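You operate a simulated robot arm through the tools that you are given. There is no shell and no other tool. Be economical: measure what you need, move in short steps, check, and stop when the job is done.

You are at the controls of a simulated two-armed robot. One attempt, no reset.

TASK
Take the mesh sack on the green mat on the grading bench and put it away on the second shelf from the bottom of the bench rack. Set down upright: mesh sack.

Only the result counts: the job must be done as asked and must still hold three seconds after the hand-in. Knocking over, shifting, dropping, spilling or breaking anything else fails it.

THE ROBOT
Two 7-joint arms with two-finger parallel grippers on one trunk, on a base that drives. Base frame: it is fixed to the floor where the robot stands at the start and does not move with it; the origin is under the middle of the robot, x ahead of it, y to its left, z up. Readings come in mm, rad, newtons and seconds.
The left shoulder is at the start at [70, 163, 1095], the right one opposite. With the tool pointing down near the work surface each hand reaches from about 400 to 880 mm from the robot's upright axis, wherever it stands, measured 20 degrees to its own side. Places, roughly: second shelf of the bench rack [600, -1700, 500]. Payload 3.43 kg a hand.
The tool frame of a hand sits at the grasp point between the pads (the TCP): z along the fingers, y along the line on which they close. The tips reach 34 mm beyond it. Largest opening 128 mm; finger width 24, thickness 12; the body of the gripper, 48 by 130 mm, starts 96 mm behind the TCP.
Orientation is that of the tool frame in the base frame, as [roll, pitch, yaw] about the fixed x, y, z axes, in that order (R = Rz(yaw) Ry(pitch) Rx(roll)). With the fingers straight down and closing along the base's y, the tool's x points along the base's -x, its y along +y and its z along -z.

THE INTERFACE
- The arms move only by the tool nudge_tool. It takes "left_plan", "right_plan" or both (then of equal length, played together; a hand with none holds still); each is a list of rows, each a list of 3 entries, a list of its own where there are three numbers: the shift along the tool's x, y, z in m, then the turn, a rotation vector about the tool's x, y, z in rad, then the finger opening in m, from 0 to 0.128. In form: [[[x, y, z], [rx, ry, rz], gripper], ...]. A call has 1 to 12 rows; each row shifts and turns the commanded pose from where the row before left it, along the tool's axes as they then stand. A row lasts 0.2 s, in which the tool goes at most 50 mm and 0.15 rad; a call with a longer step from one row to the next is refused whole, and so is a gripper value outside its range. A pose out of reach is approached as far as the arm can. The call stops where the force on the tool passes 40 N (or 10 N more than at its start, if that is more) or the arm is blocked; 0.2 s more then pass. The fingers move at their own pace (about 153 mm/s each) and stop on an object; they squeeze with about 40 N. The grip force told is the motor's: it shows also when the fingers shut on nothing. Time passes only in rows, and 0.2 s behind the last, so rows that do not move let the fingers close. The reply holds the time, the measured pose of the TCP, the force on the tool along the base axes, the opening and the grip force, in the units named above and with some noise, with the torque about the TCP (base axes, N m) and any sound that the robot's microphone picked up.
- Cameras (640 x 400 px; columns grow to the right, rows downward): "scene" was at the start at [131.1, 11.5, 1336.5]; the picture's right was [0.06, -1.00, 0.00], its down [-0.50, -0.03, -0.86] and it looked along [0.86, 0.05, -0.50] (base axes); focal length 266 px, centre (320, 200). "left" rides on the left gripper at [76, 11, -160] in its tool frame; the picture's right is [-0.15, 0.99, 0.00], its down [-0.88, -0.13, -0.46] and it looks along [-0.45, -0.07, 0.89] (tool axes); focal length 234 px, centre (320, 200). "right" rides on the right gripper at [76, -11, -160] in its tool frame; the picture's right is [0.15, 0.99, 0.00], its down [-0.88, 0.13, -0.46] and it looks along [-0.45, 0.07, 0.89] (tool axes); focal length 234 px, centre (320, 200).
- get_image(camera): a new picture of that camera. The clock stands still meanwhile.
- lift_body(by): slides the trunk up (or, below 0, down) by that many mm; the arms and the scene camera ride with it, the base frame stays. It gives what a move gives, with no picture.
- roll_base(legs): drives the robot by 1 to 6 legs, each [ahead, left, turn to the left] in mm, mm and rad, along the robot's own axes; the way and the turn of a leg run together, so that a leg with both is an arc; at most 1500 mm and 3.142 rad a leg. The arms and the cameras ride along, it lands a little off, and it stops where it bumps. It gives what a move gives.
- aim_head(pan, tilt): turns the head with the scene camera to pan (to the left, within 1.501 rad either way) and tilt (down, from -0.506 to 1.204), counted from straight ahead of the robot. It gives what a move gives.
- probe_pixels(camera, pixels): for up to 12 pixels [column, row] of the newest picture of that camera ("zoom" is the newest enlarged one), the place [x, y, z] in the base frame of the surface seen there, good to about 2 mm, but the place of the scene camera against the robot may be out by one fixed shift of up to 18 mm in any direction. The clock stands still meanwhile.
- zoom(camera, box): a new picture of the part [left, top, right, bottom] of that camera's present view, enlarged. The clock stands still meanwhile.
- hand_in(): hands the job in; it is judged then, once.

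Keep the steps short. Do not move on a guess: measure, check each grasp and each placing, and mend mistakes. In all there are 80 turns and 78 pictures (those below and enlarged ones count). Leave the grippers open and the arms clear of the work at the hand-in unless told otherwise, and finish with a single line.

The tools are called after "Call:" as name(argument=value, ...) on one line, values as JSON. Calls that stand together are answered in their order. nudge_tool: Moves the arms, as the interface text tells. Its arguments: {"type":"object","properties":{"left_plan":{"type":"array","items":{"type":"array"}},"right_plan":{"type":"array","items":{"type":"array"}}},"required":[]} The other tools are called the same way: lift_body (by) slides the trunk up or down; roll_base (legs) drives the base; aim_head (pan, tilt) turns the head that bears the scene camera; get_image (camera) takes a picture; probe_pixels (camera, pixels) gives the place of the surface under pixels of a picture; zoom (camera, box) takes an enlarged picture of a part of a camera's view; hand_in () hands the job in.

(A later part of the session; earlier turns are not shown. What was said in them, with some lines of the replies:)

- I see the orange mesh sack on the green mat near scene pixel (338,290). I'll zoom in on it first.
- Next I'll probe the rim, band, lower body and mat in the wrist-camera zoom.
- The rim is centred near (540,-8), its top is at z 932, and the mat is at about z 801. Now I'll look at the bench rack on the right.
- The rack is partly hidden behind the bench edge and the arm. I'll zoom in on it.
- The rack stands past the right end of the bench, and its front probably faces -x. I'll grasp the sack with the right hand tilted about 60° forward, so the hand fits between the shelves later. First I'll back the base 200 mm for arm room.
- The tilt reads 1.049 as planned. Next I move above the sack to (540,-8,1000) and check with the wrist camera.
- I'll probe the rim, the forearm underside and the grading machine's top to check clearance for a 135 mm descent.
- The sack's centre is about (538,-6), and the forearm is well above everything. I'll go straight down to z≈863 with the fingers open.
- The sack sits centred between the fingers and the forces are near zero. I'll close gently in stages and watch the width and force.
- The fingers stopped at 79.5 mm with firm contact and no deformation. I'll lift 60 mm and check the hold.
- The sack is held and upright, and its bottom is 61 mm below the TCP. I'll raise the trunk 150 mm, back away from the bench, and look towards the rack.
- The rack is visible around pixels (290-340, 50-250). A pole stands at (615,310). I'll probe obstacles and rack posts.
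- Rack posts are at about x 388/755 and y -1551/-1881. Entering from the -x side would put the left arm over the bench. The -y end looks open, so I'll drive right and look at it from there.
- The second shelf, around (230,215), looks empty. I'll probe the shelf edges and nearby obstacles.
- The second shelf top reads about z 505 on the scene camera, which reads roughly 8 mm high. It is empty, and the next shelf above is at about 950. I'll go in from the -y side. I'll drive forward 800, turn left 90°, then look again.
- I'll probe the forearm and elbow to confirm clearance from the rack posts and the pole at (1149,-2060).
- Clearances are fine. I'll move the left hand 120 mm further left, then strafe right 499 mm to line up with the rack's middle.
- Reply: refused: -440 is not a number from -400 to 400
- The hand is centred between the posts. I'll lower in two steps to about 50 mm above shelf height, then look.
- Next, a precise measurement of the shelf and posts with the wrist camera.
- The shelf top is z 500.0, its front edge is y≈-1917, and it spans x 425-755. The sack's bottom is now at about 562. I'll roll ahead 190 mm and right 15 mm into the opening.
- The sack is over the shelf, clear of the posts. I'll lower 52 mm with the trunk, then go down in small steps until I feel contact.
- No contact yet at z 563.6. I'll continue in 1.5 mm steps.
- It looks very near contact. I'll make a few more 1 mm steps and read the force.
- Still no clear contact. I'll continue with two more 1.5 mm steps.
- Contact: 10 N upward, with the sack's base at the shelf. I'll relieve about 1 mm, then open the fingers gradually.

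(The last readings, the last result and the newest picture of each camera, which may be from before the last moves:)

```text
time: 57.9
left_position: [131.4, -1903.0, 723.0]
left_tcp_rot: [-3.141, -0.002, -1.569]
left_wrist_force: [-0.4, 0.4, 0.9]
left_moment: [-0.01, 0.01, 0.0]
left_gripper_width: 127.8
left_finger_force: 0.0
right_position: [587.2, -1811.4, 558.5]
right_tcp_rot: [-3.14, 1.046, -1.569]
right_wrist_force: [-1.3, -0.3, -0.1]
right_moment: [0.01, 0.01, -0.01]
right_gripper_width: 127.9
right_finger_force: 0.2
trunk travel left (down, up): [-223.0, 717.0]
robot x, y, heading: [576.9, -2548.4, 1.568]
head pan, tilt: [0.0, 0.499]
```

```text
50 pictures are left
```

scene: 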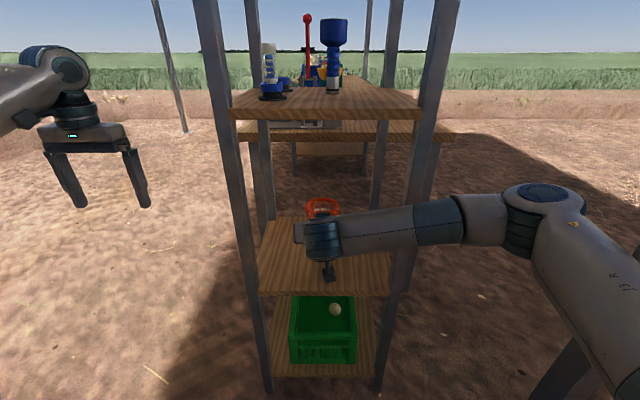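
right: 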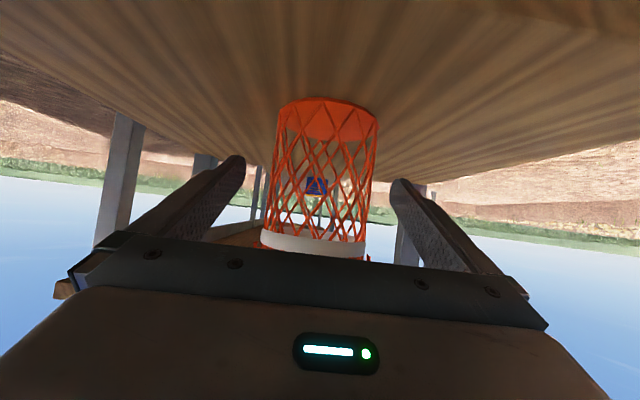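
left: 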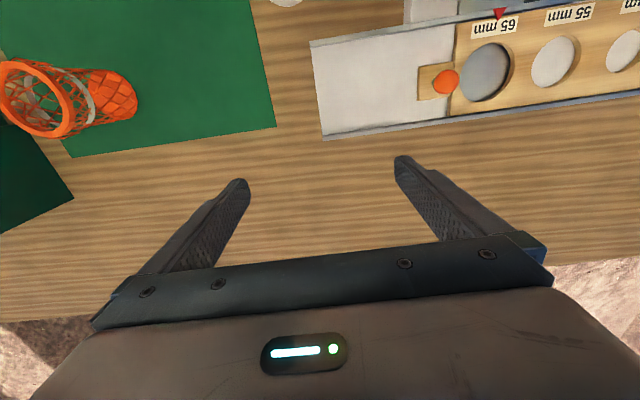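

The sack stands upright by itself. I'll back straight out 250 mm and check.

Call:
roll_base(legs=[[-100, 0, 0], [-150, 0, 0]])

Call:
get_image(camera="right")

Call:
get_image(camera="scene")

```text
time: 60.0
left_position: [131.1, -2153.7, 724.3]
left_tcp_rot: [3.141, 0.001, -1.569]
left_wrist_force: [0.4, -0.2, 1.3]
left_moment: [0.0, -0.04, 0.01]
left_gripper_width: 128.2
left_finger_force: 0.1
right_position: [586.3, -2061.3, 559.3]
right_tcp_rot: [3.141, 1.048, -1.571]
right_wrist_force: [0.1, 0.0, -0.2]
right_moment: [-0.02, 0.0, 0.04]
right_gripper_width: 128.1
right_finger_force: 0.0
trunk travel left (down, up): [-223.0, 717.0]
robot x, y, heading: [581.8, -2798.7, 1.569]
head pan, tilt: [0.0, 0.499]
```

```text
49 pictures are left
```

right: 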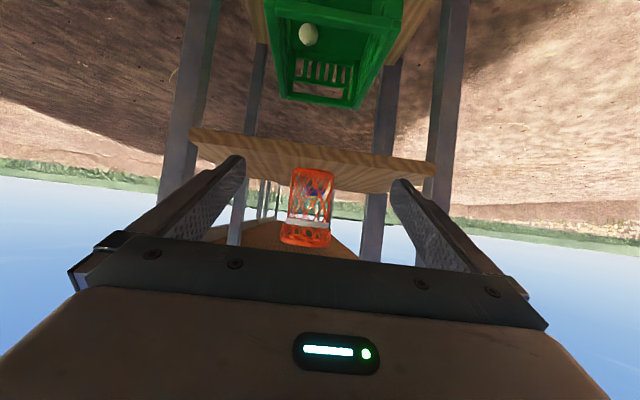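

```text
48 pictures are left
```

scene: 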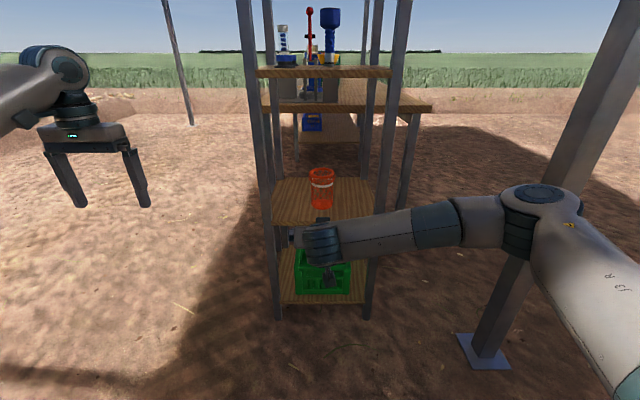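

The sack stands upright on the second shelf, the grippers are open, both arms are clear, and the other shelves look undisturbed. Handing in.

Call:
hand_in()

```text
The job is handed in.
```

The mesh sack is standing upright on the second shelf from the bottom of the bench rack; the job is handed in with both grippers open and the arms clear.
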